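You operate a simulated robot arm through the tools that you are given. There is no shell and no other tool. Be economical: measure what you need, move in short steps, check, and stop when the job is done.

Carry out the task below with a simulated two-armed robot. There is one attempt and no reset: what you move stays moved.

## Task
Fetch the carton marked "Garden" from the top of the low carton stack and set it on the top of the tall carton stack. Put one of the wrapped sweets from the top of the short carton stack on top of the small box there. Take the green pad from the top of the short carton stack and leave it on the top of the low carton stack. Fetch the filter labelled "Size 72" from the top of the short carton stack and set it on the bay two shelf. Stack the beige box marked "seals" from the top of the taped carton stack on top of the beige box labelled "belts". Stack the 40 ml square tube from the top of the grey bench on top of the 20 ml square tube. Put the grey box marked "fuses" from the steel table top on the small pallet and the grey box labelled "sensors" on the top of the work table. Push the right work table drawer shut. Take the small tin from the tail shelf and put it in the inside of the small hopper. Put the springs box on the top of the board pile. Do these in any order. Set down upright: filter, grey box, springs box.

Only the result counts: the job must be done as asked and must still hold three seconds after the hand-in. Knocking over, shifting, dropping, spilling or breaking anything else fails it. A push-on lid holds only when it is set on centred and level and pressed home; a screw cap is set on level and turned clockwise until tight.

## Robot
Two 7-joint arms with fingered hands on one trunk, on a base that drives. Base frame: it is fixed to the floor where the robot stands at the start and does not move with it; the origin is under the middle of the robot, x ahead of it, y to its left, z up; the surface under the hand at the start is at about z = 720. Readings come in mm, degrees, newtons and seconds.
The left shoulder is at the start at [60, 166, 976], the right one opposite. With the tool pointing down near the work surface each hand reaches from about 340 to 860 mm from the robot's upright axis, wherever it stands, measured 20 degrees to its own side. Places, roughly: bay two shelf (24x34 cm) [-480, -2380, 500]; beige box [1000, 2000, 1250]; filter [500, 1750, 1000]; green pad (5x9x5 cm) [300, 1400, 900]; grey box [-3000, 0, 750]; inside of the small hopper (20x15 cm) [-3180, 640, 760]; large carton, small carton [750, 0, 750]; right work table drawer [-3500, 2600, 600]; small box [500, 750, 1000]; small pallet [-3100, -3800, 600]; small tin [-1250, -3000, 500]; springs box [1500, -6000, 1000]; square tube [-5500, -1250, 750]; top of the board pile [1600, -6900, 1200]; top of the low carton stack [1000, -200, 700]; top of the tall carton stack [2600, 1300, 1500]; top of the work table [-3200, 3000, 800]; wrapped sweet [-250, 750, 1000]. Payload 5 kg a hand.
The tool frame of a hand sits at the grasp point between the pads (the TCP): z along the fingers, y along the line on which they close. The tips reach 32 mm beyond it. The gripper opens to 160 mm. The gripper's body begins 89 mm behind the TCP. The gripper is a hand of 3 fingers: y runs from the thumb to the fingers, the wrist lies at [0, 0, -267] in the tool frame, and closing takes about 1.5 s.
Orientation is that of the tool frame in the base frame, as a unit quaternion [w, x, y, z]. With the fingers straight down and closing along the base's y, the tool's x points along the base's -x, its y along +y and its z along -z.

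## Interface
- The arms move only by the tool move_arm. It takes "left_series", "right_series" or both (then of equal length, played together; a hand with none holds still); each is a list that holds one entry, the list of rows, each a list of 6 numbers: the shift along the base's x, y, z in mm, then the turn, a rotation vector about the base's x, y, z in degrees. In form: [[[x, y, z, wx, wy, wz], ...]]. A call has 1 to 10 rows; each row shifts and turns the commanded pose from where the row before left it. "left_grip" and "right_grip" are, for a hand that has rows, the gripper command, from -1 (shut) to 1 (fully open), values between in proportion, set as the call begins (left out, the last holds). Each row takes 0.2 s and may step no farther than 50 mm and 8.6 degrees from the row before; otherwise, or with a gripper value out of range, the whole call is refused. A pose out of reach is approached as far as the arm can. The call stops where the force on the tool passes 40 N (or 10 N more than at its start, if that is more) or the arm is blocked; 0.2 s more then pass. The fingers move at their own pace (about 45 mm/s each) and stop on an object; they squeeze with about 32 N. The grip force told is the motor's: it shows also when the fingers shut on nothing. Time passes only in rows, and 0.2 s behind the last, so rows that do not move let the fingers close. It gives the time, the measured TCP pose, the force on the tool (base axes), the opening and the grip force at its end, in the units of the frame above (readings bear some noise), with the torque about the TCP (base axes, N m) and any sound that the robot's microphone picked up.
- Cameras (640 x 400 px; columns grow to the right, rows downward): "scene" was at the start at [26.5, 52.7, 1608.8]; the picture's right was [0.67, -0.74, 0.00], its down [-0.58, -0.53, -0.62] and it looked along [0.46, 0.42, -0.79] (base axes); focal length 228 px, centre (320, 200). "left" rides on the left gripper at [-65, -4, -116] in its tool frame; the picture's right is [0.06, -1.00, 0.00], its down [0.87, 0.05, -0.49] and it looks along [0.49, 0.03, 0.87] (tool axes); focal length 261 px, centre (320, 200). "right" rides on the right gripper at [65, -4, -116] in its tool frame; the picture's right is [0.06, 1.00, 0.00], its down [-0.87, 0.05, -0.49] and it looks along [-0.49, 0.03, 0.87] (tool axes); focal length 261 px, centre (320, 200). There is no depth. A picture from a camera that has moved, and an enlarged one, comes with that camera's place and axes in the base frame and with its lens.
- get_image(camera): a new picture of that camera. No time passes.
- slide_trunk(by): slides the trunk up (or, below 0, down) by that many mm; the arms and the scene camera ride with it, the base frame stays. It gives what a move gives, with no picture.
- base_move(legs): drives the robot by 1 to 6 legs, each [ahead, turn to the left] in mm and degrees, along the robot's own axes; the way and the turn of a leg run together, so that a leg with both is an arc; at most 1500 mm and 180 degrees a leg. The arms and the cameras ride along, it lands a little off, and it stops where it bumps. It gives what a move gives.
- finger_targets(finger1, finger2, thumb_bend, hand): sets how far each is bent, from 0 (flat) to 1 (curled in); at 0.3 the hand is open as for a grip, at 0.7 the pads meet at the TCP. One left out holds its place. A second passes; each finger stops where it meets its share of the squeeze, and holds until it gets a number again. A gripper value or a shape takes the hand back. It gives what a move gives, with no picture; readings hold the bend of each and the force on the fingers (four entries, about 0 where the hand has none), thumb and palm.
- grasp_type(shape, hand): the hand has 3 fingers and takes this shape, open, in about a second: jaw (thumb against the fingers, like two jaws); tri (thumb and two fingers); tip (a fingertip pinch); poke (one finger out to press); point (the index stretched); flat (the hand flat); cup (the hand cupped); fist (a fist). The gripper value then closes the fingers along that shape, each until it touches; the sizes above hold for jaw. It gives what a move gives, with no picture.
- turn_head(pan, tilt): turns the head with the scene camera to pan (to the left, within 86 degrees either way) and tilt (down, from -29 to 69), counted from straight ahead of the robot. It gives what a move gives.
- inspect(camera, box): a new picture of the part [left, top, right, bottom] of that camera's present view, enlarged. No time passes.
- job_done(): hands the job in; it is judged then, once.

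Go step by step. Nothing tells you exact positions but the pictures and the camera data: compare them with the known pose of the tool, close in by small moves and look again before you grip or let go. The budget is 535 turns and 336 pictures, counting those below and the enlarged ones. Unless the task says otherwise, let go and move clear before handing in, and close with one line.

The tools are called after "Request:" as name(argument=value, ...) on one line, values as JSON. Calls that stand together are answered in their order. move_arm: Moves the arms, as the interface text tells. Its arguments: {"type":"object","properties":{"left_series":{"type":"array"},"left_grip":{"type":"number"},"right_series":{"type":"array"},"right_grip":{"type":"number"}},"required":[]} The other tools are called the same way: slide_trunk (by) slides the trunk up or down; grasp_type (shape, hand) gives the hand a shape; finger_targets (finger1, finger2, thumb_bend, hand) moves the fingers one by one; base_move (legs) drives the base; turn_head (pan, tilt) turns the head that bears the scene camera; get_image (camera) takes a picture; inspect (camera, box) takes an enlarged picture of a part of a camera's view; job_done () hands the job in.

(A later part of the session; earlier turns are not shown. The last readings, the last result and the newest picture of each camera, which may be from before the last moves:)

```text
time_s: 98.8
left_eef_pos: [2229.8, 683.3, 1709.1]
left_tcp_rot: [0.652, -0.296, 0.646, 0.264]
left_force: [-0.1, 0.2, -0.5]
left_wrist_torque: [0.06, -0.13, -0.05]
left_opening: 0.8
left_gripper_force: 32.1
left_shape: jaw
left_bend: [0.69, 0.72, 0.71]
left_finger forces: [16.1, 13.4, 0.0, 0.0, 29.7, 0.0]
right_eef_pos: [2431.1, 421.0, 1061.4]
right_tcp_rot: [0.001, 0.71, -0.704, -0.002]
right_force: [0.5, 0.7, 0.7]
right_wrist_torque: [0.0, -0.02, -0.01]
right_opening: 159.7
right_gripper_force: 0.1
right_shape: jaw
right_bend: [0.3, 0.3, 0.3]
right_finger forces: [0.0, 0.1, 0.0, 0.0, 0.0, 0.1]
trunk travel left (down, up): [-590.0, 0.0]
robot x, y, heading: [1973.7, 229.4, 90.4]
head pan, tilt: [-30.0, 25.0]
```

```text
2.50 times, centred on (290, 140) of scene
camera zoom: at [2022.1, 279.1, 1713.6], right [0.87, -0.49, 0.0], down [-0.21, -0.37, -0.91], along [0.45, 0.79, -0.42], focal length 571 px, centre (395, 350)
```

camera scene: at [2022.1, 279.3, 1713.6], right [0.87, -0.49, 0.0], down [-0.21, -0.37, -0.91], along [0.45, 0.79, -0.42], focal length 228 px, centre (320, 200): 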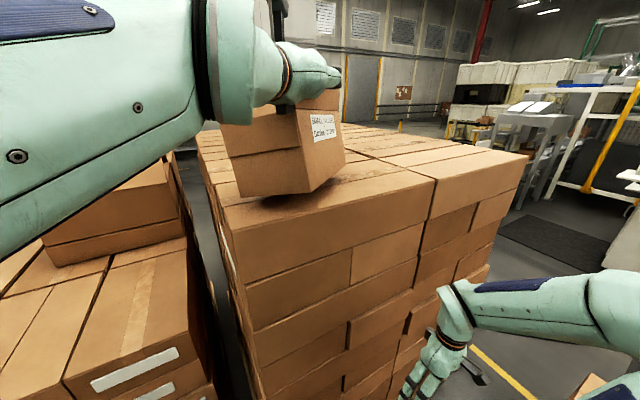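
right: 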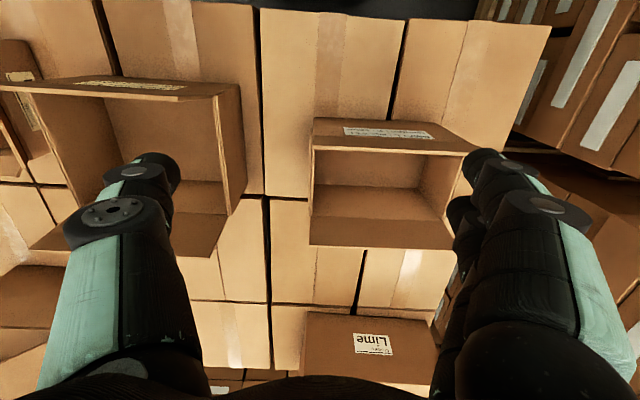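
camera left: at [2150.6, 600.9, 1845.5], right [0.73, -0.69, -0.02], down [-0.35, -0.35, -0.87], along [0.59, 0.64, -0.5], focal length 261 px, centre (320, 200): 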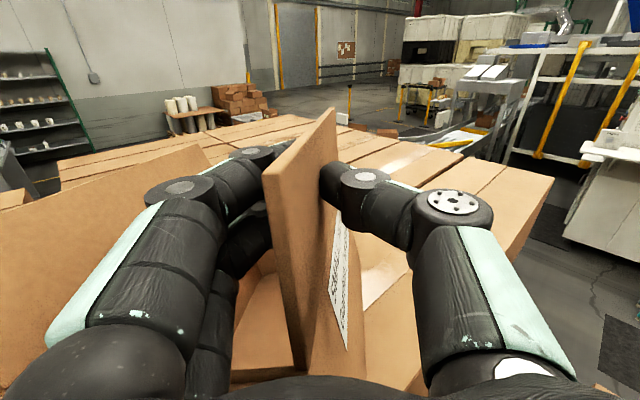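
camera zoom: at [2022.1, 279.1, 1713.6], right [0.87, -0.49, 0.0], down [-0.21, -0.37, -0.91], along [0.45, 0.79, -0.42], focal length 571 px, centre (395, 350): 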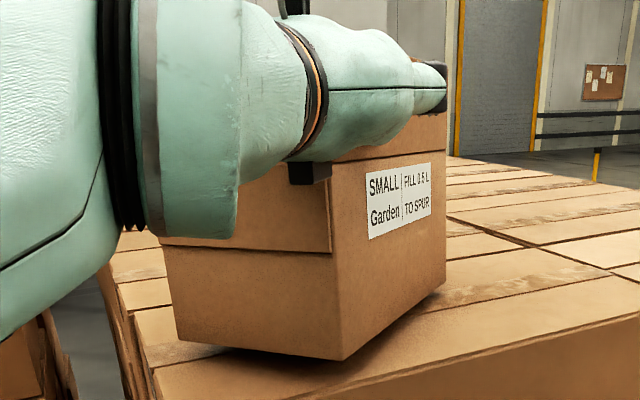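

Request:
move_arm(left_series=[[[0, 0, -4, 0, 0, 0], [0, 0, 0, 0, 0, 0]]])

Request:
move_arm(left_series=[[[0, 0, -4, 0, 0, 0], [0, 0, 0, 0, 0, 0]]])

Request:
inspect(camera="scene", box=[190, 60, 390, 220])

```text
time_s: 99.4
left_eef_pos: [2230.0, 682.5, 1705.1]
left_tcp_rot: [0.652, -0.296, 0.646, 0.265]
left_force: [0.4, -0.3, 0.2]
left_wrist_torque: [0.03, -0.14, -0.03]
left_opening: 0.6
left_gripper_force: 32.5
left_shape: jaw
left_bend: [0.69, 0.72, 0.71]
left_finger forces: [16.2, 13.3, 0.0, 0.0, 30.1, 0.0]
right_eef_pos: [2429.8, 421.5, 1060.7]
right_tcp_rot: [0.002, 0.71, -0.704, -0.002]
right_force: [-0.4, -0.7, 0.0]
right_wrist_torque: [0.04, -0.01, -0.01]
right_opening: 160.1
right_gripper_force: 0.1
right_shape: jaw
right_bend: [0.3, 0.3, 0.3]
right_finger forces: [0.0, 0.1, 0.0, 0.1, 0.0, 0.0]
trunk travel left (down, up): [-590.0, 0.0]
robot x, y, heading: [1975.2, 229.6, 90.4]
head pan, tilt: [-30.0, 25.0]
```

```text
time_s: 100.0
left_eef_pos: [2229.1, 682.8, 1701.4]
left_tcp_rot: [0.652, -0.296, 0.646, 0.264]
left_force: [0.1, -0.8, -0.8]
left_wrist_torque: [0.05, -0.12, -0.09]
left_opening: 0.9
left_gripper_force: 32.1
left_shape: jaw
left_bend: [0.69, 0.72, 0.71]
left_finger forces: [16.1, 13.2, 0.0, 0.1, 30.0, 0.0]
right_eef_pos: [2429.3, 420.7, 1061.7]
right_tcp_rot: [0.001, 0.71, -0.705, -0.001]
right_force: [-0.6, 1.1, 0.1]
right_wrist_torque: [0.0, 0.02, 0.01]
right_opening: 160.1
right_gripper_force: 0.1
right_shape: jaw
right_bend: [0.3, 0.3, 0.3]
right_finger forces: [0.0, 0.0, 0.0, 0.1, 0.0, 0.1]
trunk travel left (down, up): [-590.0, 0.0]
robot x, y, heading: [1976.0, 228.1, 90.4]
head pan, tilt: [-30.0, 25.0]
```

```text
2.50 times, centred on (290, 140) of scene
camera zoom: at [2022.1, 279.1, 1713.6], right [0.87, -0.49, 0.0], down [-0.21, -0.37, -0.91], along [0.45, 0.79, -0.42], focal length 571 px, centre (395, 350)
```

zoom: 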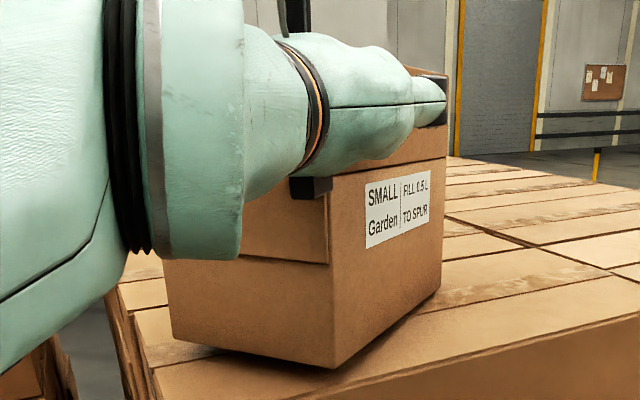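

Request:
move_arm(left_series=[[[0, 0, -5, 0, 0, 0], [0, 0, 0, 0, 0, 0]]])

Request:
inspect(camera="scene", box=[190, 60, 390, 220])

```text
time_s: 100.6
left_eef_pos: [2229.2, 681.6, 1696.9]
left_tcp_rot: [0.652, -0.296, 0.646, 0.264]
left_force: [-0.3, -1.6, 0.5]
left_wrist_torque: [0.1, -0.18, -0.01]
left_opening: 0.8
left_gripper_force: 31.9
left_shape: jaw
left_bend: [0.69, 0.71, 0.71]
left_finger forces: [16.7, 13.0, 0.0, 0.1, 29.9, 0.1]
right_eef_pos: [2430.6, 421.2, 1061.6]
right_tcp_rot: [0.0, 0.709, -0.705, -0.001]
right_force: [-0.5, -0.4, -0.5]
right_wrist_torque: [0.02, 0.02, -0.01]
right_opening: 160.0
right_gripper_force: 0.0
right_shape: jaw
right_bend: [0.3, 0.3, 0.3]
right_finger forces: [0.1, 0.0, 0.1, 0.0, 0.0, 0.0]
trunk travel left (down, up): [-590.0, 0.0]
robot x, y, heading: [1973.1, 225.1, 90.6]
head pan, tilt: [-30.0, 25.0]
```

```text
2.50 times, centred on (290, 140) of scene
camera zoom: at [2021.9, 279.0, 1713.6], right [0.87, -0.49, 0.0], down [-0.21, -0.37, -0.91], along [0.45, 0.79, -0.42], focal length 571 px, centre (395, 350)
```

zoom: 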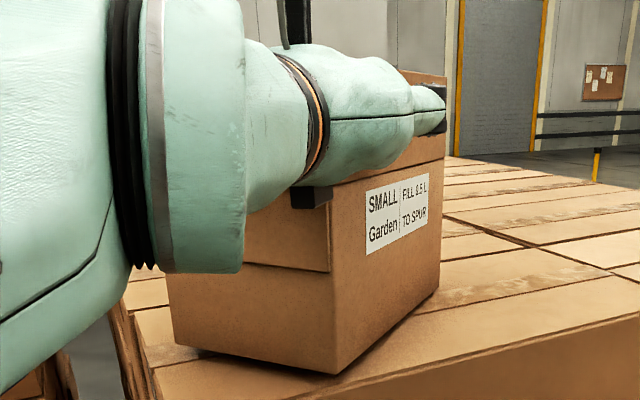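

It's nearly flat on the stack. Opening the hand.

Request:
move_arm(left_series=[[[0, 0, 0, 0, 0, 0], [0, 0, 0, 0, 0, 0], [0, 0, 0, 0, 0, 0], [0, 0, 0, 0, 0, 0]]], left_grip=-0.4)

Request:
get_image(camera="left")

```text
time_s: 101.6
left_eef_pos: [2229.8, 683.0, 1696.8]
left_tcp_rot: [0.652, -0.295, 0.646, 0.263]
left_force: [0.5, 1.1, -0.1]
left_wrist_torque: [-0.03, 0.0, 0.0]
left_opening: 47.4
left_gripper_force: 0.1
left_shape: jaw
left_bend: [0.73, 0.73, 0.7]
left_finger forces: [0.1, 0.0, 0.0, 0.0, 0.0, 0.1]
right_eef_pos: [2430.8, 420.6, 1060.4]
right_tcp_rot: [0.001, 0.709, -0.705, -0.002]
right_force: [-0.9, 0.1, 0.3]
right_wrist_torque: [-0.01, 0.01, 0.01]
right_opening: 159.9
right_gripper_force: 0.2
right_shape: jaw
right_bend: [0.3, 0.3, 0.3]
right_finger forces: [0.0, 0.0, 0.1, 0.0, 0.1, 0.0]
trunk travel left (down, up): [-590.0, 0.0]
robot x, y, heading: [1973.9, 227.2, 90.3]
head pan, tilt: [-30.0, 25.0]
```

```text
291 pictures are left
camera left: at [2150.5, 598.4, 1763.0], right [0.73, -0.69, -0.02], down [-0.35, -0.35, -0.87], along [0.59, 0.64, -0.5], focal length 261 px, centre (320, 200)
```

left: 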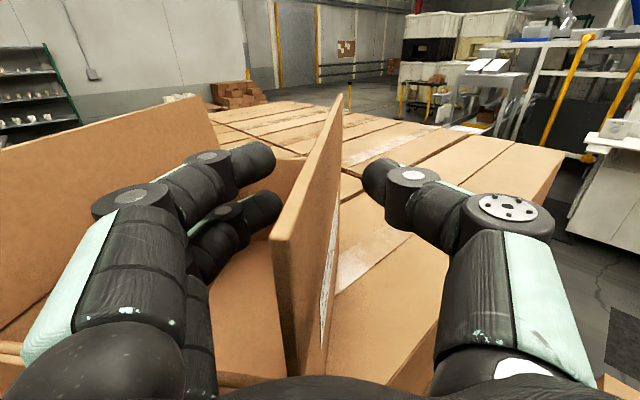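

Rising straight off the flap, then backing the base away.

Request:
move_arm(left_series=[[[0, 0, 25, 0, 0, 0], [0, 0, 30, 0, 0, 0], [0, 0, 28, 0, 0, 0], [0, 0, 0, 0, 0, 0]]])

Request:
get_image(camera="left")

```text
time_s: 102.6
left_eef_pos: [2229.4, 682.8, 1779.6]
left_tcp_rot: [0.652, -0.296, 0.646, 0.264]
left_force: [-0.3, -0.1, -1.1]
left_wrist_torque: [-0.02, 0.0, 0.02]
left_opening: 47.7
left_gripper_force: 0.1
left_shape: jaw
left_bend: [0.73, 0.73, 0.7]
left_finger forces: [0.0, 0.0, 0.0, 0.1, 0.0, 0.0]
right_eef_pos: [2430.4, 421.4, 1060.8]
right_tcp_rot: [0.002, 0.71, -0.704, -0.001]
right_force: [-0.6, 0.2, -0.2]
right_wrist_torque: [0.02, 0.02, -0.01]
right_opening: 159.8
right_gripper_force: 0.1
right_shape: jaw
right_bend: [0.3, 0.3, 0.3]
right_finger forces: [0.1, 0.0, 0.0, 0.0, 0.0, 0.0]
trunk travel left (down, up): [-590.0, 0.0]
robot x, y, heading: [1977.9, 226.1, 90.5]
head pan, tilt: [-30.0, 25.0]
```

```text
290 pictures are left
camera left: at [2150.3, 598.1, 1846.3], right [0.73, -0.69, -0.02], down [-0.35, -0.35, -0.87], along [0.59, 0.64, -0.5], focal length 261 px, centre (320, 200)
```

left: 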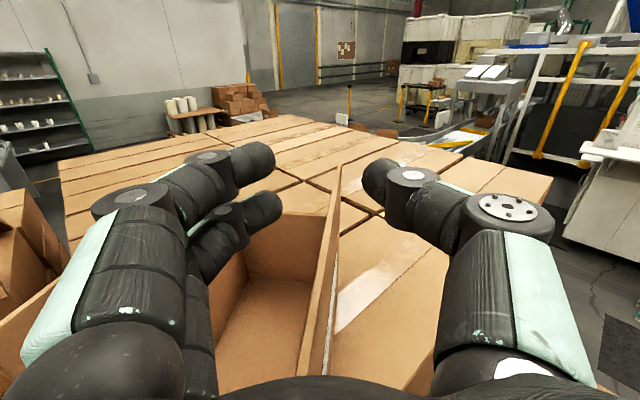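

Request:
move_arm(left_series=[[[-20, -25, 5, 0, 0, 0], [-30, -35, 2, 0, 0, 0], [-30, -35, 0, 0, 0, 0], [-30, -35, 0, 0, 0, 0]]])

Request:
base_move(legs=[[-300, 0]])

Request:
turn_head(pan=-10, tilt=20)

Request:
get_image(camera="scene")

```text
time_s: 103.6
left_eef_pos: [2126.4, 543.6, 1769.9]
left_tcp_rot: [0.651, -0.319, 0.659, 0.201]
left_force: [-4.7, 4.1, 3.0]
left_wrist_torque: [-0.13, 0.23, -0.47]
left_opening: 48.0
left_gripper_force: 0.0
left_shape: jaw
left_bend: [0.73, 0.73, 0.7]
left_finger forces: [0.1, 0.0, 0.1, 0.1, 0.0, 0.1]
right_eef_pos: [2428.2, 422.1, 1062.0]
right_tcp_rot: [0.0, 0.71, -0.705, 0.001]
right_force: [-1.0, 0.4, 0.0]
right_wrist_torque: [-0.04, -0.08, 0.0]
right_opening: 160.2
right_gripper_force: 0.1
right_shape: jaw
right_bend: [0.3, 0.3, 0.3]
right_finger forces: [0.1, 0.1, 0.1, 0.0, 0.1, 0.0]
trunk travel left (down, up): [-590.0, 0.0]
robot x, y, heading: [1977.3, 227.0, 90.5]
head pan, tilt: [-30.0, 25.0]
```

```text
time_s: 105.6
left_eef_pos: [2122.3, 250.9, 1787.3]
left_tcp_rot: [0.652, -0.295, 0.646, 0.265]
left_force: [0.2, -1.0, -0.2]
left_wrist_torque: [0.02, -0.01, 0.06]
left_opening: 48.1
left_gripper_force: 0.2
left_shape: jaw
left_bend: [0.73, 0.73, 0.7]
left_finger forces: [0.1, 0.1, 0.1, 0.0, 0.0, 0.0]
right_eef_pos: [2432.9, 118.3, 1061.2]
right_tcp_rot: [0.001, 0.711, -0.704, -0.001]
right_force: [-0.3, -0.9, 0.1]
right_wrist_torque: [0.01, 0.0, -0.02]
right_opening: 159.9
right_gripper_force: 0.1
right_shape: jaw
right_bend: [0.3, 0.3, 0.3]
right_finger forces: [0.0, 0.0, 0.1, 0.0, 0.1, 0.0]
trunk travel left (down, up): [-590.0, 0.0]
robot x, y, heading: [1979.1, -75.9, 90.5]
head pan, tilt: [-30.0, 25.0]
```

```text
time_s: 106.5
left_eef_pos: [2124.9, 252.7, 1785.5]
left_tcp_rot: [0.652, -0.297, 0.646, 0.265]
left_force: [-0.6, 0.2, -1.3]
left_wrist_torque: [0.02, -0.02, -0.02]
left_opening: 48.0
left_gripper_force: 0.2
left_shape: jaw
left_bend: [0.73, 0.73, 0.7]
left_finger forces: [0.1, 0.0, 0.0, 0.1, 0.1, 0.1]
right_eef_pos: [2433.0, 119.8, 1061.1]
right_tcp_rot: [0.001, 0.71, -0.704, -0.002]
right_force: [-0.4, 0.4, -0.2]
right_wrist_torque: [0.03, -0.04, -0.03]
right_opening: 160.0
right_gripper_force: 0.0
right_shape: jaw
right_bend: [0.3, 0.3, 0.3]
right_finger forces: [0.1, 0.0, 0.1, 0.1, 0.1, 0.0]
trunk travel left (down, up): [-590.0, 0.0]
robot x, y, heading: [1978.5, -77.4, 90.5]
head pan, tilt: [-10.0, 20.0]
```

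```text
289 pictures are left
camera scene: at [1994.7, -11.0, 1721.7], right [0.99, -0.17, 0.0], down [-0.06, -0.34, -0.94], along [0.15, 0.93, -0.34], focal length 228 px, centre (320, 200)
```

scene: 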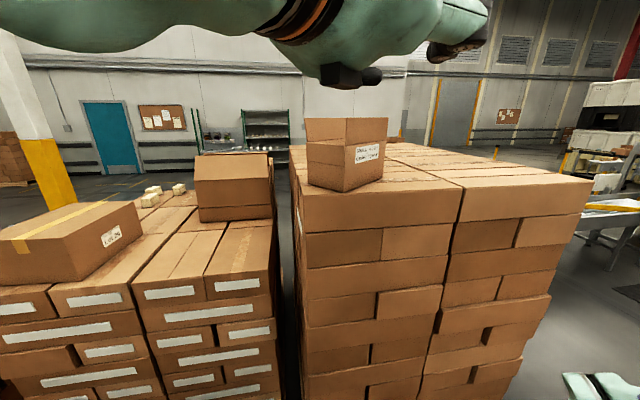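

The carton stands well on the tall stack. I'll back out of the gap to the corridor, then return the left hand to a normal carry pose.

Request:
base_move(legs=[[-1280, 0], [0, 89.5]])

Request:
move_arm(left_series=[[[0, -15, -40, 0, 0, 7.5], [0, -15, -40, 0, 0, 7.5], [0, -25, -40, 0, 0, 7.5], [0, -35, -30, 0, 0, 7.5], [0, -40, -25, 0, 0, 7.5], [0, -40, -25, 0, 0, 7.5], [0, -40, -25, 0, -4, 0], [0, -40, -25, 0, -8, 0], [0, -35, -25, 0, -8, 0], [0, -30, -25, 0, -8, 0]]])

Request:
move_arm(left_series=[[[-5, -10, -40, 0, -8, 0], [-5, -10, -40, 0, -8, 0], [-5, -10, -40, 0, -8, 0], [-5, -10, -40, 0, -8, 0], [-5, 0, -30, 0, -8, 0], [0, 0, -30, 0, -8, 0], [0, 0, -30, 0, -8, 0], [0, 0, -30, 0, -6, 0]]])

```text
time_s: 116.8
left_eef_pos: [1662.5, -1203.5, 1786.0]
left_tcp_rot: [-0.28, 0.664, -0.253, -0.645]
left_force: [-0.8, 1.0, 1.2]
left_wrist_torque: [0.0, 0.0, 0.03]
left_opening: 48.1
left_gripper_force: 0.2
left_shape: jaw
left_bend: [0.73, 0.73, 0.7]
left_finger forces: [0.1, 0.0, 0.0, 0.0, 0.0, 0.0]
right_eef_pos: [1801.5, -896.0, 1061.8]
right_tcp_rot: [0.002, 1.0, -0.006, 0.0]
right_force: [0.0, -0.5, 1.1]
right_wrist_torque: [0.02, 0.02, 0.03]
right_opening: 160.1
right_gripper_force: 0.0
right_shape: jaw
right_bend: [0.3, 0.3, 0.3]
right_finger forces: [0.0, 0.0, 0.0, 0.0, 0.0, 0.0]
trunk travel left (down, up): [-590.0, 0.0]
robot x, y, heading: [1985.7, -1357.4, 179.5]
head pan, tilt: [-10.0, 20.0]
```

```text
time_s: 119.0
left_eef_pos: [1663.9, -1518.8, 1485.3]
left_tcp_rot: [-0.006, 0.86, 0.021, -0.509]
left_force: [-0.5, -0.9, 0.2]
left_wrist_torque: [0.02, 0.01, 0.01]
left_opening: 47.9
left_gripper_force: 0.1
left_shape: jaw
left_bend: [0.73, 0.73, 0.7]
left_finger forces: [0.1, 0.0, 0.0, 0.0, 0.0, 0.1]
right_eef_pos: [1801.2, -896.4, 1060.9]
right_tcp_rot: [0.001, 1.0, -0.005, -0.001]
right_force: [-0.8, -0.2, 1.1]
right_wrist_torque: [0.03, 0.03, -0.02]
right_opening: 159.9
right_gripper_force: 0.0
right_shape: jaw
right_bend: [0.3, 0.3, 0.3]
right_finger forces: [0.0, 0.0, 0.1, 0.0, 0.0, 0.1]
trunk travel left (down, up): [-590.0, 0.0]
robot x, y, heading: [1988.0, -1357.0, 179.4]
head pan, tilt: [-10.0, 20.0]
```

```text
time_s: 120.8
left_eef_pos: [1636.9, -1559.3, 1205.7]
left_tcp_rot: [0.006, 1.0, 0.022, 0.006]
left_force: [-0.3, 0.6, 0.2]
left_wrist_torque: [-0.02, -0.03, 0.03]
left_opening: 48.3
left_gripper_force: 0.1
left_shape: jaw
left_bend: [0.73, 0.73, 0.7]
left_finger forces: [0.0, 0.0, 0.0, 0.0, 0.0, 0.0]
right_eef_pos: [1801.0, -895.5, 1061.1]
right_tcp_rot: [0.001, 1.0, -0.005, 0.0]
right_force: [0.4, -0.2, 0.0]
right_wrist_torque: [-0.02, -0.03, 0.02]
right_opening: 159.7
right_gripper_force: 0.1
right_shape: jaw
right_bend: [0.3, 0.3, 0.3]
right_finger forces: [0.0, 0.0, 0.0, 0.1, 0.0, 0.0]
trunk travel left (down, up): [-590.0, 0.0]
robot x, y, heading: [1986.7, -1357.1, 179.4]
head pan, tilt: [-10.0, 20.0]
```

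Both poses are fine; I'll tuck the right hand and drive west along the corridor, then turn north at x ≈ -850.

Request:
move_arm(right_series=[[[-30, -30, 20, 0, 0, 0], [-30, -30, 20, 0, 0, 0], [-30, -30, 20, 0, 0, 0], [-30, -30, 20, 0, 0, 0], [-30, -30, 20, 0, 0, 0], [0, -30, 20, 0, 0, 0], [0, -30, 20, 0, 0, 0]]])

Request:
base_move(legs=[[1420, 0], [1420, 0], [0, -89.4]])

Request:
turn_head(pan=0, tilt=20)

Request:
get_image(camera="scene")

```text
time_s: 122.4
left_eef_pos: [1637.7, -1560.2, 1205.7]
left_tcp_rot: [0.006, 1.0, 0.021, 0.006]
left_force: [0.3, 0.0, -0.3]
left_wrist_torque: [0.01, -0.02, 0.0]
left_opening: 48.2
left_gripper_force: 0.0
left_shape: jaw
left_bend: [0.73, 0.73, 0.7]
left_finger forces: [0.0, 0.1, 0.0, 0.1, 0.1, 0.0]
right_eef_pos: [1650.2, -1108.0, 1201.7]
right_tcp_rot: [0.001, 1.0, -0.006, 0.001]
right_force: [-0.4, -0.2, 0.2]
right_wrist_torque: [0.0, -0.02, 0.0]
right_opening: 159.8
right_gripper_force: 0.1
right_shape: jaw
right_bend: [0.3, 0.3, 0.3]
right_finger forces: [0.0, 0.0, 0.0, 0.1, 0.0, 0.1]
trunk travel left (down, up): [-590.0, 0.0]
robot x, y, heading: [1980.5, -1352.0, 179.4]
head pan, tilt: [-10.0, 20.0]
```

```text
time_s: 140.1
left_eef_pos: [-1070.6, -999.4, 1205.5]
left_tcp_rot: [0.008, 0.727, -0.687, -0.001]
left_force: [0.4, -0.4, -0.3]
left_wrist_torque: [0.0, -0.03, 0.0]
left_opening: 48.1
left_gripper_force: 0.2
left_shape: jaw
left_bend: [0.73, 0.73, 0.7]
left_finger forces: [0.0, 0.0, 0.1, 0.0, 0.0, 0.0]
right_eef_pos: [-618.2, -1005.3, 1201.9]
right_tcp_rot: [0.001, 0.708, -0.706, 0.0]
right_force: [0.5, 0.0, -0.3]
right_wrist_torque: [-0.01, -0.02, 0.01]
right_opening: 160.1
right_gripper_force: 0.1
right_shape: jaw
right_bend: [0.3, 0.3, 0.3]
right_finger forces: [0.1, 0.0, 0.1, 0.0, 0.0, 0.0]
trunk travel left (down, up): [-590.0, 0.0]
robot x, y, heading: [-858.0, -1343.0, 90.5]
head pan, tilt: [-10.0, 20.0]
```

```text
time_s: 140.9
left_eef_pos: [-1072.3, -998.8, 1207.2]
left_tcp_rot: [0.007, 0.727, -0.686, 0.0]
left_force: [0.7, -0.7, -0.1]
left_wrist_torque: [-0.01, 0.03, 0.02]
left_opening: 48.3
left_gripper_force: 0.0
left_shape: jaw
left_bend: [0.73, 0.73, 0.7]
left_finger forces: [0.0, 0.0, 0.0, 0.1, 0.0, 0.1]
right_eef_pos: [-618.5, -1004.8, 1202.6]
right_tcp_rot: [0.002, 0.708, -0.706, 0.0]
right_force: [-0.4, 0.6, -0.5]
right_wrist_torque: [0.01, 0.01, -0.01]
right_opening: 159.7
right_gripper_force: 0.1
right_shape: jaw
right_bend: [0.3, 0.3, 0.3]
right_finger forces: [0.0, 0.1, 0.0, 0.0, 0.0, 0.0]
trunk travel left (down, up): [-590.0, 0.0]
robot x, y, heading: [-863.6, -1344.4, 90.2]
head pan, tilt: [0.0, 20.0]
```

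```text
288 pictures are left
camera scene: at [-861.5, -1280.2, 1721.7], right [1.0, 0.0, 0.0], down [0.0, -0.34, -0.94], along [0.0, 0.94, -0.34], focal length 228 px, centre (320, 200)
```

scene: 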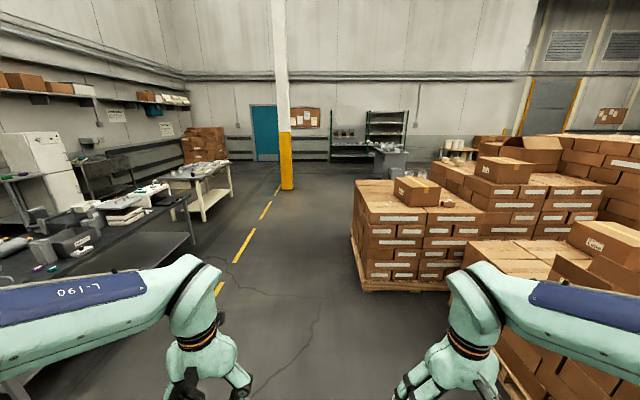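

The way north at x ≈ -860 is clear. Driving there, then looking at the stacks from the north-west.

Request:
base_move(legs=[[1500, 0], [1500, 0], [1000, -90]])

Request:
turn_head(pan=-35, tilt=25)

Request:
get_image(camera="scene")

```text
time_s: 160.0
left_eef_pos: [59.9, 2496.7, 1206.2]
left_tcp_rot: [-0.006, -0.036, 0.999, 0.007]
left_force: [-0.1, -1.1, 0.6]
left_wrist_torque: [0.0, 0.06, -0.02]
left_opening: 48.0
left_gripper_force: 0.0
left_shape: jaw
left_bend: [0.73, 0.73, 0.7]
left_finger forces: [0.0, 0.0, 0.0, 0.0, 0.1, 0.0]
right_eef_pos: [59.0, 2043.7, 1200.9]
right_tcp_rot: [-0.001, -0.008, 1.0, 0.002]
right_force: [0.8, -0.4, -0.3]
right_wrist_torque: [0.01, 0.03, 0.0]
right_opening: 159.8
right_gripper_force: 0.1
right_shape: jaw
right_bend: [0.3, 0.3, 0.3]
right_finger forces: [0.1, 0.0, 0.1, 0.0, 0.0, 0.0]
trunk travel left (down, up): [-590.0, 0.0]
robot x, y, heading: [-286.3, 2282.3, 1.4]
head pan, tilt: [0.0, 20.0]
cut short: leg 3
```

```text
time_s: 161.0
left_eef_pos: [58.9, 2496.3, 1206.7]
left_tcp_rot: [-0.004, -0.035, 0.999, 0.006]
left_force: [-0.5, 0.2, -0.4]
left_wrist_torque: [-0.03, -0.02, 0.0]
left_opening: 48.0
left_gripper_force: 0.1
left_shape: jaw
left_bend: [0.73, 0.73, 0.7]
left_finger forces: [0.0, 0.1, 0.0, 0.1, 0.0, 0.0]
right_eef_pos: [58.3, 2044.1, 1201.9]
right_tcp_rot: [-0.001, -0.009, 1.0, 0.002]
right_force: [-0.1, -0.2, -0.1]
right_wrist_torque: [-0.01, -0.01, -0.01]
right_opening: 159.8
right_gripper_force: 0.1
right_shape: jaw
right_bend: [0.3, 0.3, 0.3]
right_finger forces: [0.0, 0.1, 0.0, 0.0, 0.1, 0.0]
trunk travel left (down, up): [-590.0, 0.0]
robot x, y, heading: [-285.4, 2279.1, 1.2]
head pan, tilt: [-35.0, 25.0]
```

```text
287 pictures are left
camera scene: at [-236.9, 2232.4, 1713.6], right [-0.55, -0.83, 0.0], down [-0.35, 0.23, -0.91], along [0.75, -0.5, -0.42], focal length 228 px, centre (320, 200)
```

scene: 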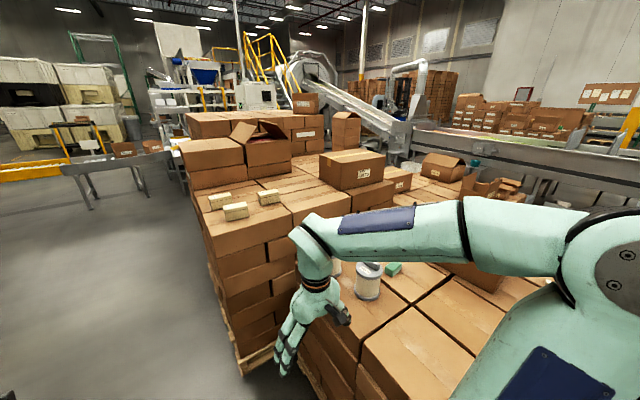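

The last leg was cut slightly short; I'll check what's near the base on the right side.

Request:
turn_head(pan=-50, tilt=60)

Request:
get_image(camera="scene")

Request:
turn_head(pan=-10, tilt=55)

Request:
get_image(camera="scene")

```text
time_s: 162.0
left_eef_pos: [58.4, 2496.9, 1206.8]
left_tcp_rot: [-0.005, -0.036, 0.999, 0.007]
left_force: [-0.1, 0.7, -0.2]
left_wrist_torque: [-0.01, -0.02, -0.01]
left_opening: 48.0
left_gripper_force: 0.0
left_shape: jaw
left_bend: [0.73, 0.73, 0.7]
left_finger forces: [0.0, 0.0, 0.0, 0.1, 0.1, 0.0]
right_eef_pos: [59.0, 2044.4, 1201.3]
right_tcp_rot: [0.0, -0.01, 1.0, 0.003]
right_force: [0.1, 0.1, 0.9]
right_wrist_torque: [-0.03, 0.01, 0.0]
right_opening: 159.9
right_gripper_force: 0.0
right_shape: jaw
right_bend: [0.3, 0.3, 0.3]
right_finger forces: [0.1, 0.0, 0.0, 0.1, 0.0, 0.1]
trunk travel left (down, up): [-590.0, 0.0]
robot x, y, heading: [-286.2, 2283.0, 1.2]
head pan, tilt: [-50.0, 60.0]
```

```text
286 pictures are left
camera scene: at [-269.5, 2233.4, 1663.6], right [-0.75, -0.66, 0.0], down [-0.57, 0.65, -0.5], along [0.33, -0.38, -0.87], focal length 228 px, centre (320, 200)
```

scene: 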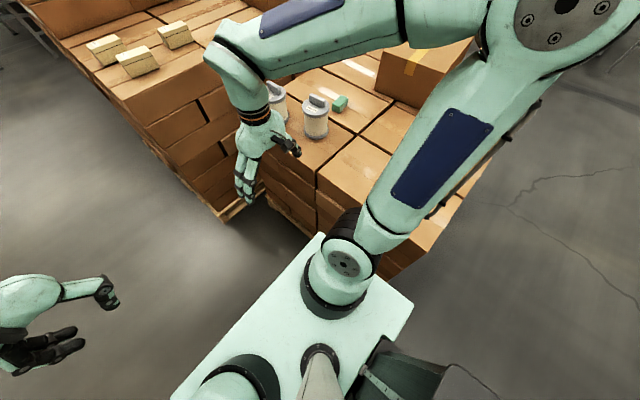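

```text
time_s: 163.1
left_eef_pos: [58.7, 2497.2, 1205.8]
left_tcp_rot: [-0.005, -0.036, 0.999, 0.005]
left_force: [-0.6, -0.5, -1.1]
left_wrist_torque: [0.02, 0.01, 0.0]
left_opening: 47.9
left_gripper_force: 0.0
left_shape: jaw
left_bend: [0.73, 0.73, 0.7]
left_finger forces: [0.0, 0.0, 0.1, 0.0, 0.0, 0.0]
right_eef_pos: [59.0, 2044.3, 1201.1]
right_tcp_rot: [-0.002, -0.008, 1.0, 0.002]
right_force: [0.3, -0.9, -0.4]
right_wrist_torque: [-0.04, 0.01, -0.01]
right_opening: 159.7
right_gripper_force: 0.0
right_shape: jaw
right_bend: [0.3, 0.3, 0.3]
right_finger forces: [0.0, 0.0, 0.1, 0.0, 0.0, 0.1]
trunk travel left (down, up): [-590.0, 0.0]
robot x, y, heading: [-285.7, 2282.7, 1.5]
head pan, tilt: [-10.0, 55.0]
```

```text
285 pictures are left
camera scene: at [-242.3, 2272.5, 1669.6], right [-0.15, -0.99, 0.0], down [-0.81, 0.12, -0.57], along [0.57, -0.09, -0.82], focal length 228 px, centre (320, 200)
```

scene: 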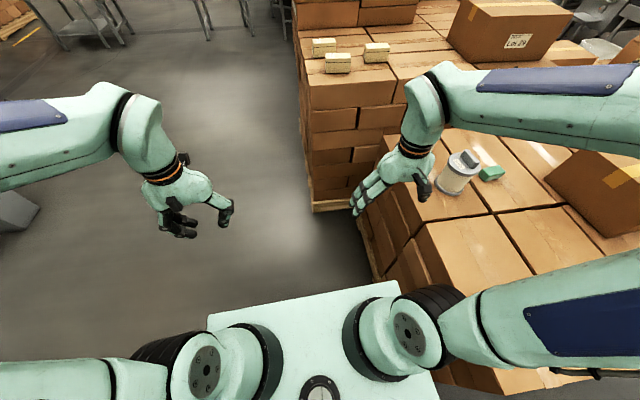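

The base is close to the short stack's north edge. The three beige boxes are near [907,1990], [985,1775], [1085,2030], z ≈ 1145. I'll raise the right hand, ease slightly left, and drive forward to x ≈ 430.

Request:
move_arm(right_series=[[[0, 0, 45, 0, 0, 0], [0, 0, 45, 0, 0, 0], [0, 0, 45, 0, 0, 0]]])

Request:
base_move(legs=[[350, 5], [360, -6]])

Request:
get_image(camera="right")

Request:
get_image(camera="scene")

```text
time_s: 163.9
left_eef_pos: [59.6, 2498.0, 1206.6]
left_tcp_rot: [-0.005, -0.035, 0.999, 0.006]
left_force: [-0.2, 0.3, -0.3]
left_wrist_torque: [0.02, -0.02, 0.0]
left_opening: 48.1
left_gripper_force: 0.0
left_shape: jaw
left_bend: [0.73, 0.73, 0.7]
left_finger forces: [0.1, 0.0, 0.1, 0.0, 0.0, 0.0]
right_eef_pos: [58.4, 2043.8, 1337.0]
right_tcp_rot: [0.0, -0.009, 1.0, 0.002]
right_force: [0.4, 0.2, 0.3]
right_wrist_torque: [-0.01, 0.04, 0.01]
right_opening: 159.9
right_gripper_force: 0.1
right_shape: jaw
right_bend: [0.3, 0.3, 0.3]
right_finger forces: [0.0, 0.1, 0.0, 0.0, 0.1, 0.0]
trunk travel left (down, up): [-590.0, 0.0]
robot x, y, heading: [-282.9, 2280.2, 1.4]
head pan, tilt: [-10.0, 55.0]
```

```text
time_s: 168.1
left_eef_pos: [772.8, 2535.5, 1205.4]
left_tcp_rot: [-0.006, -0.028, 1.0, 0.007]
left_force: [0.2, -0.2, -0.5]
left_wrist_torque: [0.01, 0.03, 0.01]
left_opening: 48.0
left_gripper_force: 0.0
left_shape: jaw
left_bend: [0.73, 0.73, 0.7]
left_finger forces: [0.0, 0.1, 0.0, 0.1, 0.0, 0.0]
right_eef_pos: [766.5, 2081.8, 1335.9]
right_tcp_rot: [-0.001, 0.0, 1.0, 0.002]
right_force: [0.7, -0.1, 0.7]
right_wrist_torque: [-0.01, 0.04, 0.03]
right_opening: 160.0
right_gripper_force: 0.0
right_shape: jaw
right_bend: [0.3, 0.3, 0.3]
right_finger forces: [0.0, 0.0, 0.0, 0.0, 0.0, 0.0]
trunk travel left (down, up): [-590.0, 0.0]
robot x, y, heading: [425.9, 2329.0, 0.1]
head pan, tilt: [-10.0, 55.0]
```

```text
284 pictures are left
camera right: at [700.2, 2078.2, 1453.4], right [-0.06, 1.0, 0.0], down [0.87, 0.05, 0.49], along [0.49, 0.03, -0.87], focal length 261 px, centre (320, 200)
```

right: 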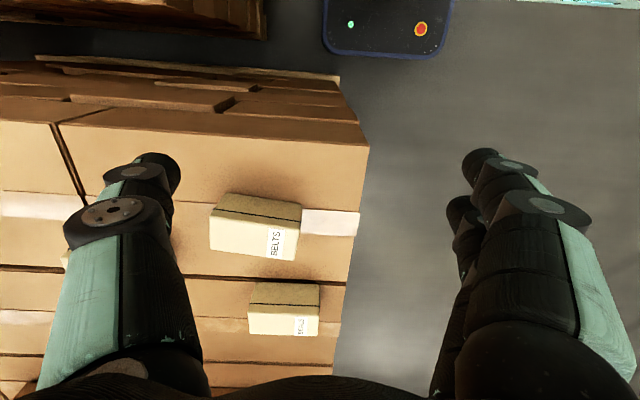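

```text
283 pictures are left
camera scene: at [468.8, 2315.8, 1669.6], right [-0.17, -0.99, 0.0], down [-0.81, 0.14, -0.57], along [0.56, -0.1, -0.82], focal length 228 px, centre (320, 200)
```

scene: 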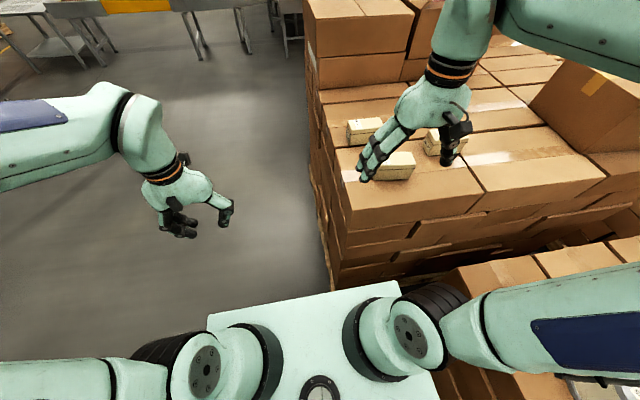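

Let me zoom on the beige boxes' labels.

Request:
inspect(camera="right", box=[190, 180, 350, 350])

Request:
inspect(camera="scene", box=[330, 100, 500, 210])

```text
2.35 times, centred on (270, 265) of right
camera zoom: at [700.2, 2078.2, 1453.4], right [-0.06, 1.0, 0.0], down [0.87, 0.05, 0.49], along [0.49, 0.03, -0.87], focal length 613 px, centre (438, 47)
```

zoom: 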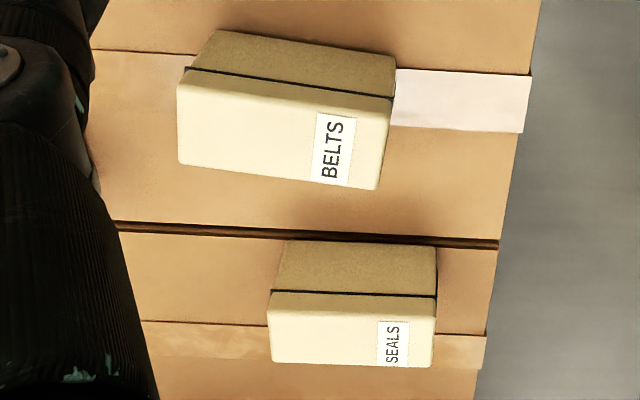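

```text
3.64 times, centred on (415, 155) of scene
camera zoom: at [468.8, 2315.8, 1669.6], right [-0.17, -0.99, 0.0], down [-0.81, 0.14, -0.57], along [0.56, -0.1, -0.82], focal length 830 px, centre (-26, 364)
```

zoom: 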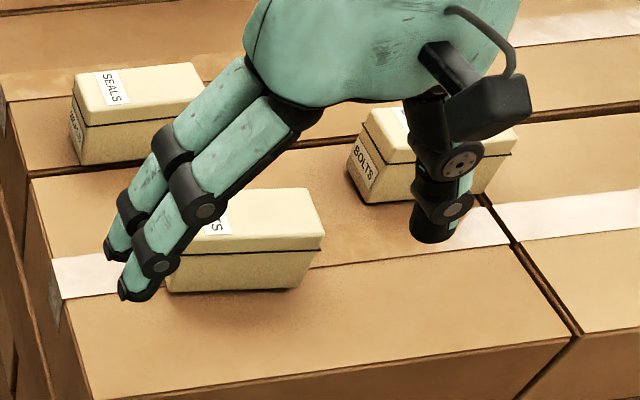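

SEALS is the far box (top centre ≈ [1112, 2038, 1158]), BELTS the near one (≈ [937, 1998]). I'll move the right hand over SEALS.

Request:
move_arm(right_series=[[[43, -5, -9, 0, 0, 0], [43, -5, -9, 0, 0, 0], [43, -5, -9, 0, 0, 0], [43, -6, -9, 0, 0, 0], [43, -6, -10, 0, 0, 0], [43, -6, -10, 0, 0, 0], [44, -6, -10, 0, 0, 0], [44, -5, -10, 0, 0, 0], [0, 0, 0, 0, 0, 0]]])

Request:
get_image(camera="right")

```text
time_s: 170.1
left_eef_pos: [772.0, 2534.4, 1206.2]
left_tcp_rot: [-0.004, -0.027, 1.0, 0.006]
left_force: [-0.2, 0.5, 0.2]
left_wrist_torque: [0.01, -0.03, 0.01]
left_opening: 48.1
left_gripper_force: 0.0
left_shape: jaw
left_bend: [0.73, 0.73, 0.7]
left_finger forces: [0.0, 0.0, 0.0, 0.0, 0.0, 0.0]
right_eef_pos: [1108.7, 2036.2, 1262.0]
right_tcp_rot: [0.0, 0.0, 1.0, 0.002]
right_force: [0.7, -0.5, -0.4]
right_wrist_torque: [0.02, -0.04, -0.01]
right_opening: 159.8
right_gripper_force: 0.0
right_shape: jaw
right_bend: [0.3, 0.3, 0.3]
right_finger forces: [0.0, 0.1, 0.0, 0.0, 0.0, 0.0]
trunk travel left (down, up): [-590.0, 0.0]
robot x, y, heading: [426.3, 2325.6, 0.4]
head pan, tilt: [-10.0, 55.0]
```

```text
280 pictures are left
camera right: at [1043.8, 2033.0, 1378.7], right [-0.06, 1.0, 0.0], down [0.87, 0.05, 0.49], along [0.49, 0.03, -0.87], focal length 261 px, centre (320, 200)
```

right: 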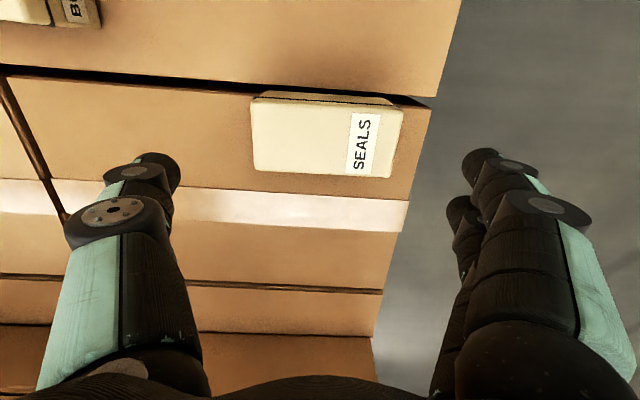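

Request:
move_arm(right_series=[[[0, 5, -40, 0, 0, 0], [0, 0, -40, 0, 0, 0], [0, 0, 0, 0, 0, 0]]])

Request:
get_image(camera="right")

```text
time_s: 170.9
left_eef_pos: [771.7, 2535.7, 1205.8]
left_tcp_rot: [-0.004, -0.027, 1.0, 0.006]
left_force: [-0.5, -0.3, -0.4]
left_wrist_torque: [0.02, 0.02, -0.04]
left_opening: 48.5
left_gripper_force: 0.1
left_shape: jaw
left_bend: [0.73, 0.73, 0.7]
left_finger forces: [0.0, 0.0, 0.0, 0.0, 0.1, 0.1]
right_eef_pos: [1112.1, 2043.5, 1180.7]
right_tcp_rot: [0.0, 0.0, 1.0, 0.002]
right_force: [-0.6, -0.3, -0.2]
right_wrist_torque: [0.02, -0.02, -0.01]
right_opening: 159.8
right_gripper_force: 0.1
right_shape: jaw
right_bend: [0.3, 0.3, 0.3]
right_finger forces: [0.0, 0.1, 0.0, 0.0, 0.0, 0.0]
trunk travel left (down, up): [-590.0, 0.0]
robot x, y, heading: [427.9, 2326.1, 0.5]
head pan, tilt: [-10.0, 55.0]
```

```text
279 pictures are left
camera right: at [1045.4, 2039.7, 1297.5], right [-0.06, 1.0, 0.0], down [0.87, 0.05, 0.49], along [0.49, 0.03, -0.87], focal length 261 px, centre (320, 200)
```

right: 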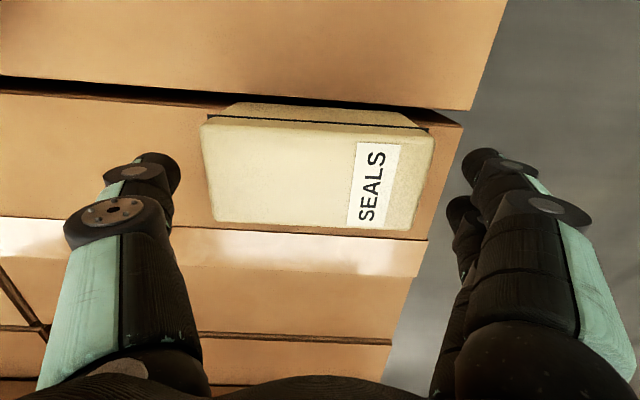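

Request:
move_arm(right_series=[[[-2, -1, -25, 0, 0, 0], [0, 0, -16, 0, 0, 0], [0, 0, 0, 0, 0, 0]]])

Request:
get_image(camera="right")

```text
time_s: 171.7
left_eef_pos: [773.8, 2534.2, 1207.3]
left_tcp_rot: [-0.004, -0.026, 1.0, 0.006]
left_force: [0.2, -0.4, -0.3]
left_wrist_torque: [-0.03, -0.03, 0.0]
left_opening: 48.1
left_gripper_force: 0.0
left_shape: jaw
left_bend: [0.73, 0.73, 0.7]
left_finger forces: [0.1, 0.0, 0.0, 0.0, 0.0, 0.1]
right_eef_pos: [1108.5, 2041.5, 1138.6]
right_tcp_rot: [-0.001, 0.0, 1.0, 0.002]
right_force: [0.8, -0.2, -0.3]
right_wrist_torque: [-0.01, 0.02, 0.0]
right_opening: 160.1
right_gripper_force: 0.1
right_shape: jaw
right_bend: [0.3, 0.3, 0.3]
right_finger forces: [0.0, 0.0, 0.1, 0.0, 0.3, 0.1]
trunk travel left (down, up): [-590.0, 0.0]
robot x, y, heading: [428.0, 2324.4, 0.3]
head pan, tilt: [-10.0, 55.0]
```

```text
278 pictures are left
camera right: at [1043.2, 2038.1, 1256.3], right [-0.06, 1.0, 0.0], down [0.87, 0.05, 0.49], along [0.49, 0.03, -0.87], focal length 261 px, centre (320, 200)
```

right: 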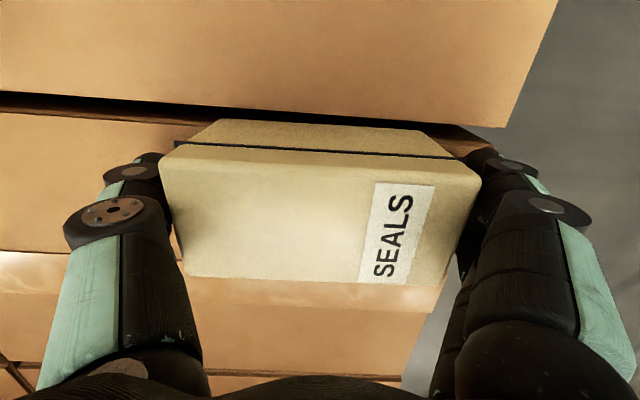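

The box fits between the fingers. Closing.

Request:
move_arm(right_series=[[[0, 0, 0, 0, 0, 0], [0, 0, 0, 0, 0, 0], [0, 0, 0, 0, 0, 0], [0, 0, 0, 0, 0, 0], [0, 0, 0, 0, 0, 0]]], right_grip=-1)

Request:
move_arm(right_series=[[[0, 0, 15, 0, 0, 0], [0, 0, 30, 0, 0, 0], [0, 0, 40, 0, 0, 0], [0, 0, 0, 0, 0, 0]]])

Request:
get_image(camera="right")

```text
time_s: 172.9
left_eef_pos: [772.0, 2535.3, 1206.1]
left_tcp_rot: [-0.006, -0.028, 1.0, 0.006]
left_force: [0.7, -0.4, 0.0]
left_wrist_torque: [0.03, 0.01, 0.02]
left_opening: 48.0
left_gripper_force: 0.0
left_shape: jaw
left_bend: [0.73, 0.73, 0.7]
left_finger forces: [0.0, 0.1, 0.0, 0.1, 0.0, 0.0]
right_eef_pos: [1108.5, 2042.7, 1140.8]
right_tcp_rot: [-0.001, 0.0, 1.0, 0.002]
right_force: [0.0, -1.3, 0.3]
right_wrist_torque: [0.07, 0.01, -0.02]
right_opening: 115.2
right_gripper_force: 31.8
right_shape: jaw
right_bend: [0.65, 0.65, 0.62]
right_finger forces: [14.3, 14.3, 0.0, 0.0, 29.0, 0.1]
trunk travel left (down, up): [-590.0, 0.0]
robot x, y, heading: [425.6, 2324.0, 0.5]
head pan, tilt: [-10.0, 55.0]
```

```text
time_s: 173.9
left_eef_pos: [772.5, 2533.9, 1205.9]
left_tcp_rot: [-0.005, -0.027, 1.0, 0.006]
left_force: [-0.2, -0.1, 0.6]
left_wrist_torque: [0.03, 0.0, 0.04]
left_opening: 48.0
left_gripper_force: 0.0
left_shape: jaw
left_bend: [0.73, 0.73, 0.7]
left_finger forces: [0.0, 0.1, 0.1, 0.0, 0.1, 0.0]
right_eef_pos: [1109.8, 2041.2, 1224.5]
right_tcp_rot: [-0.001, 0.0, 1.0, 0.001]
right_force: [0.2, 0.1, -2.6]
right_wrist_torque: [0.04, 0.01, 0.01]
right_opening: 115.2
right_gripper_force: 32.0
right_shape: jaw
right_bend: [0.65, 0.65, 0.62]
right_finger forces: [14.5, 14.5, 0.0, 0.0, 29.0, 0.1]
trunk travel left (down, up): [-590.0, 0.0]
robot x, y, heading: [427.9, 2328.4, 0.2]
head pan, tilt: [-10.0, 55.0]
```

```text
277 pictures are left
camera right: at [1044.3, 2038.1, 1341.6], right [-0.06, 1.0, 0.0], down [0.87, 0.05, 0.49], along [0.49, 0.03, -0.87], focal length 261 px, centre (320, 200)
```

right: 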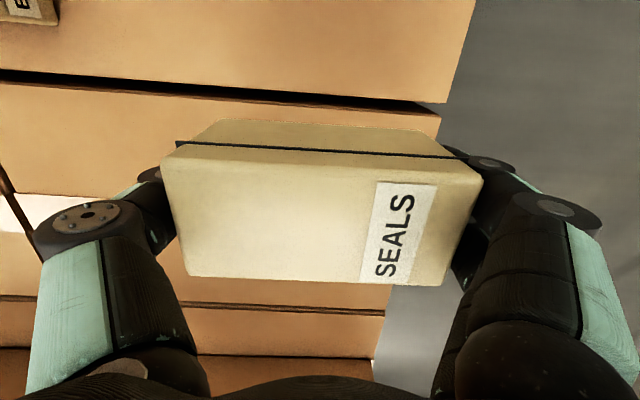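

SEALS is held. BELTS is centred at about [921, 2003], top ≈ 1175, turned about -6°. I'll carry SEALS over it.

Request:
move_arm(right_series=[[[0, 0, 40, 0, 0, 0], [-40, -8, 15, 0, 0, -2], [-45, -10, 0, 0, 0, -2], [-45, -10, 0, 0, 0, -2], [-47, -10, 0, 0, 0, 0], [0, 0, 0, 0, 0, 0]]])

Request:
get_image(camera="scene")

Request:
get_image(camera="right")

```text
time_s: 175.3
left_eef_pos: [773.0, 2535.9, 1206.2]
left_tcp_rot: [-0.006, -0.027, 1.0, 0.006]
left_force: [0.4, -0.1, -0.2]
left_wrist_torque: [0.03, 0.02, -0.04]
left_opening: 47.8
left_gripper_force: 0.1
left_shape: jaw
left_bend: [0.73, 0.73, 0.7]
left_finger forces: [0.1, 0.0, 0.0, 0.1, 0.0, 0.0]
right_eef_pos: [932.6, 2005.1, 1279.0]
right_tcp_rot: [-0.001, 0.053, 0.999, 0.0]
right_force: [-0.1, -0.4, -1.8]
right_wrist_torque: [-0.02, 0.04, 0.0]
right_opening: 115.4
right_gripper_force: 31.9
right_shape: jaw
right_bend: [0.65, 0.65, 0.62]
right_finger forces: [14.6, 14.5, 0.0, 0.0, 28.9, 0.0]
trunk travel left (down, up): [-590.0, 0.0]
robot x, y, heading: [428.1, 2327.8, 0.1]
head pan, tilt: [-10.0, 55.0]
```

```text
276 pictures are left
camera scene: at [469.2, 2316.1, 1669.5], right [-0.17, -0.99, 0.0], down [-0.81, 0.14, -0.57], along [0.56, -0.1, -0.82], focal length 228 px, centre (320, 200)
```

scene: 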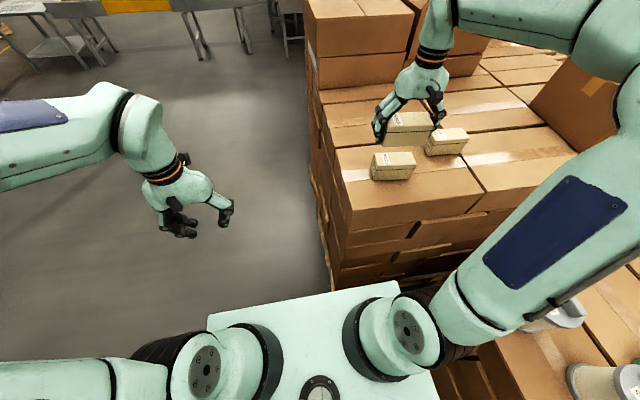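

```text
275 pictures are left
camera right: at [866.6, 2008.0, 1395.2], right [0.04, 1.0, 0.0], down [0.87, -0.04, 0.49], along [0.49, -0.02, -0.87], focal length 261 px, centre (320, 200)
```

right: 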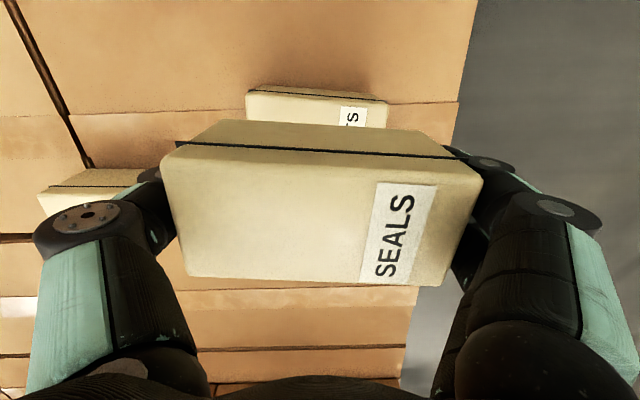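

BELTS is now fully visible from the head; I'll zoom to measure it.

Request:
inspect(camera="scene", box=[340, 80, 490, 200])

```text
3.33 times, centred on (415, 140) of scene
camera zoom: at [469.2, 2316.1, 1669.5], right [-0.17, -0.99, 0.0], down [-0.81, 0.14, -0.57], along [0.56, -0.1, -0.82], focal length 761 px, centre (3, 400)
```

zoom: 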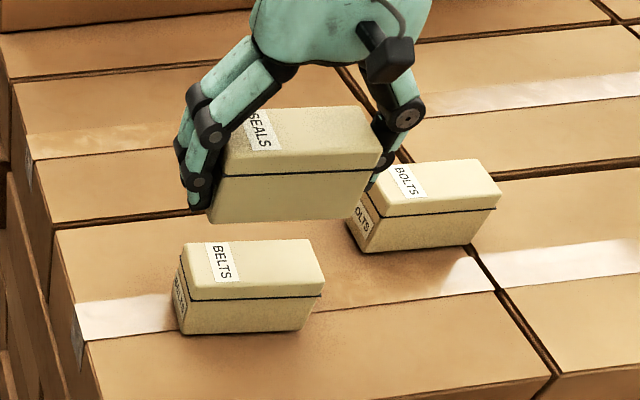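

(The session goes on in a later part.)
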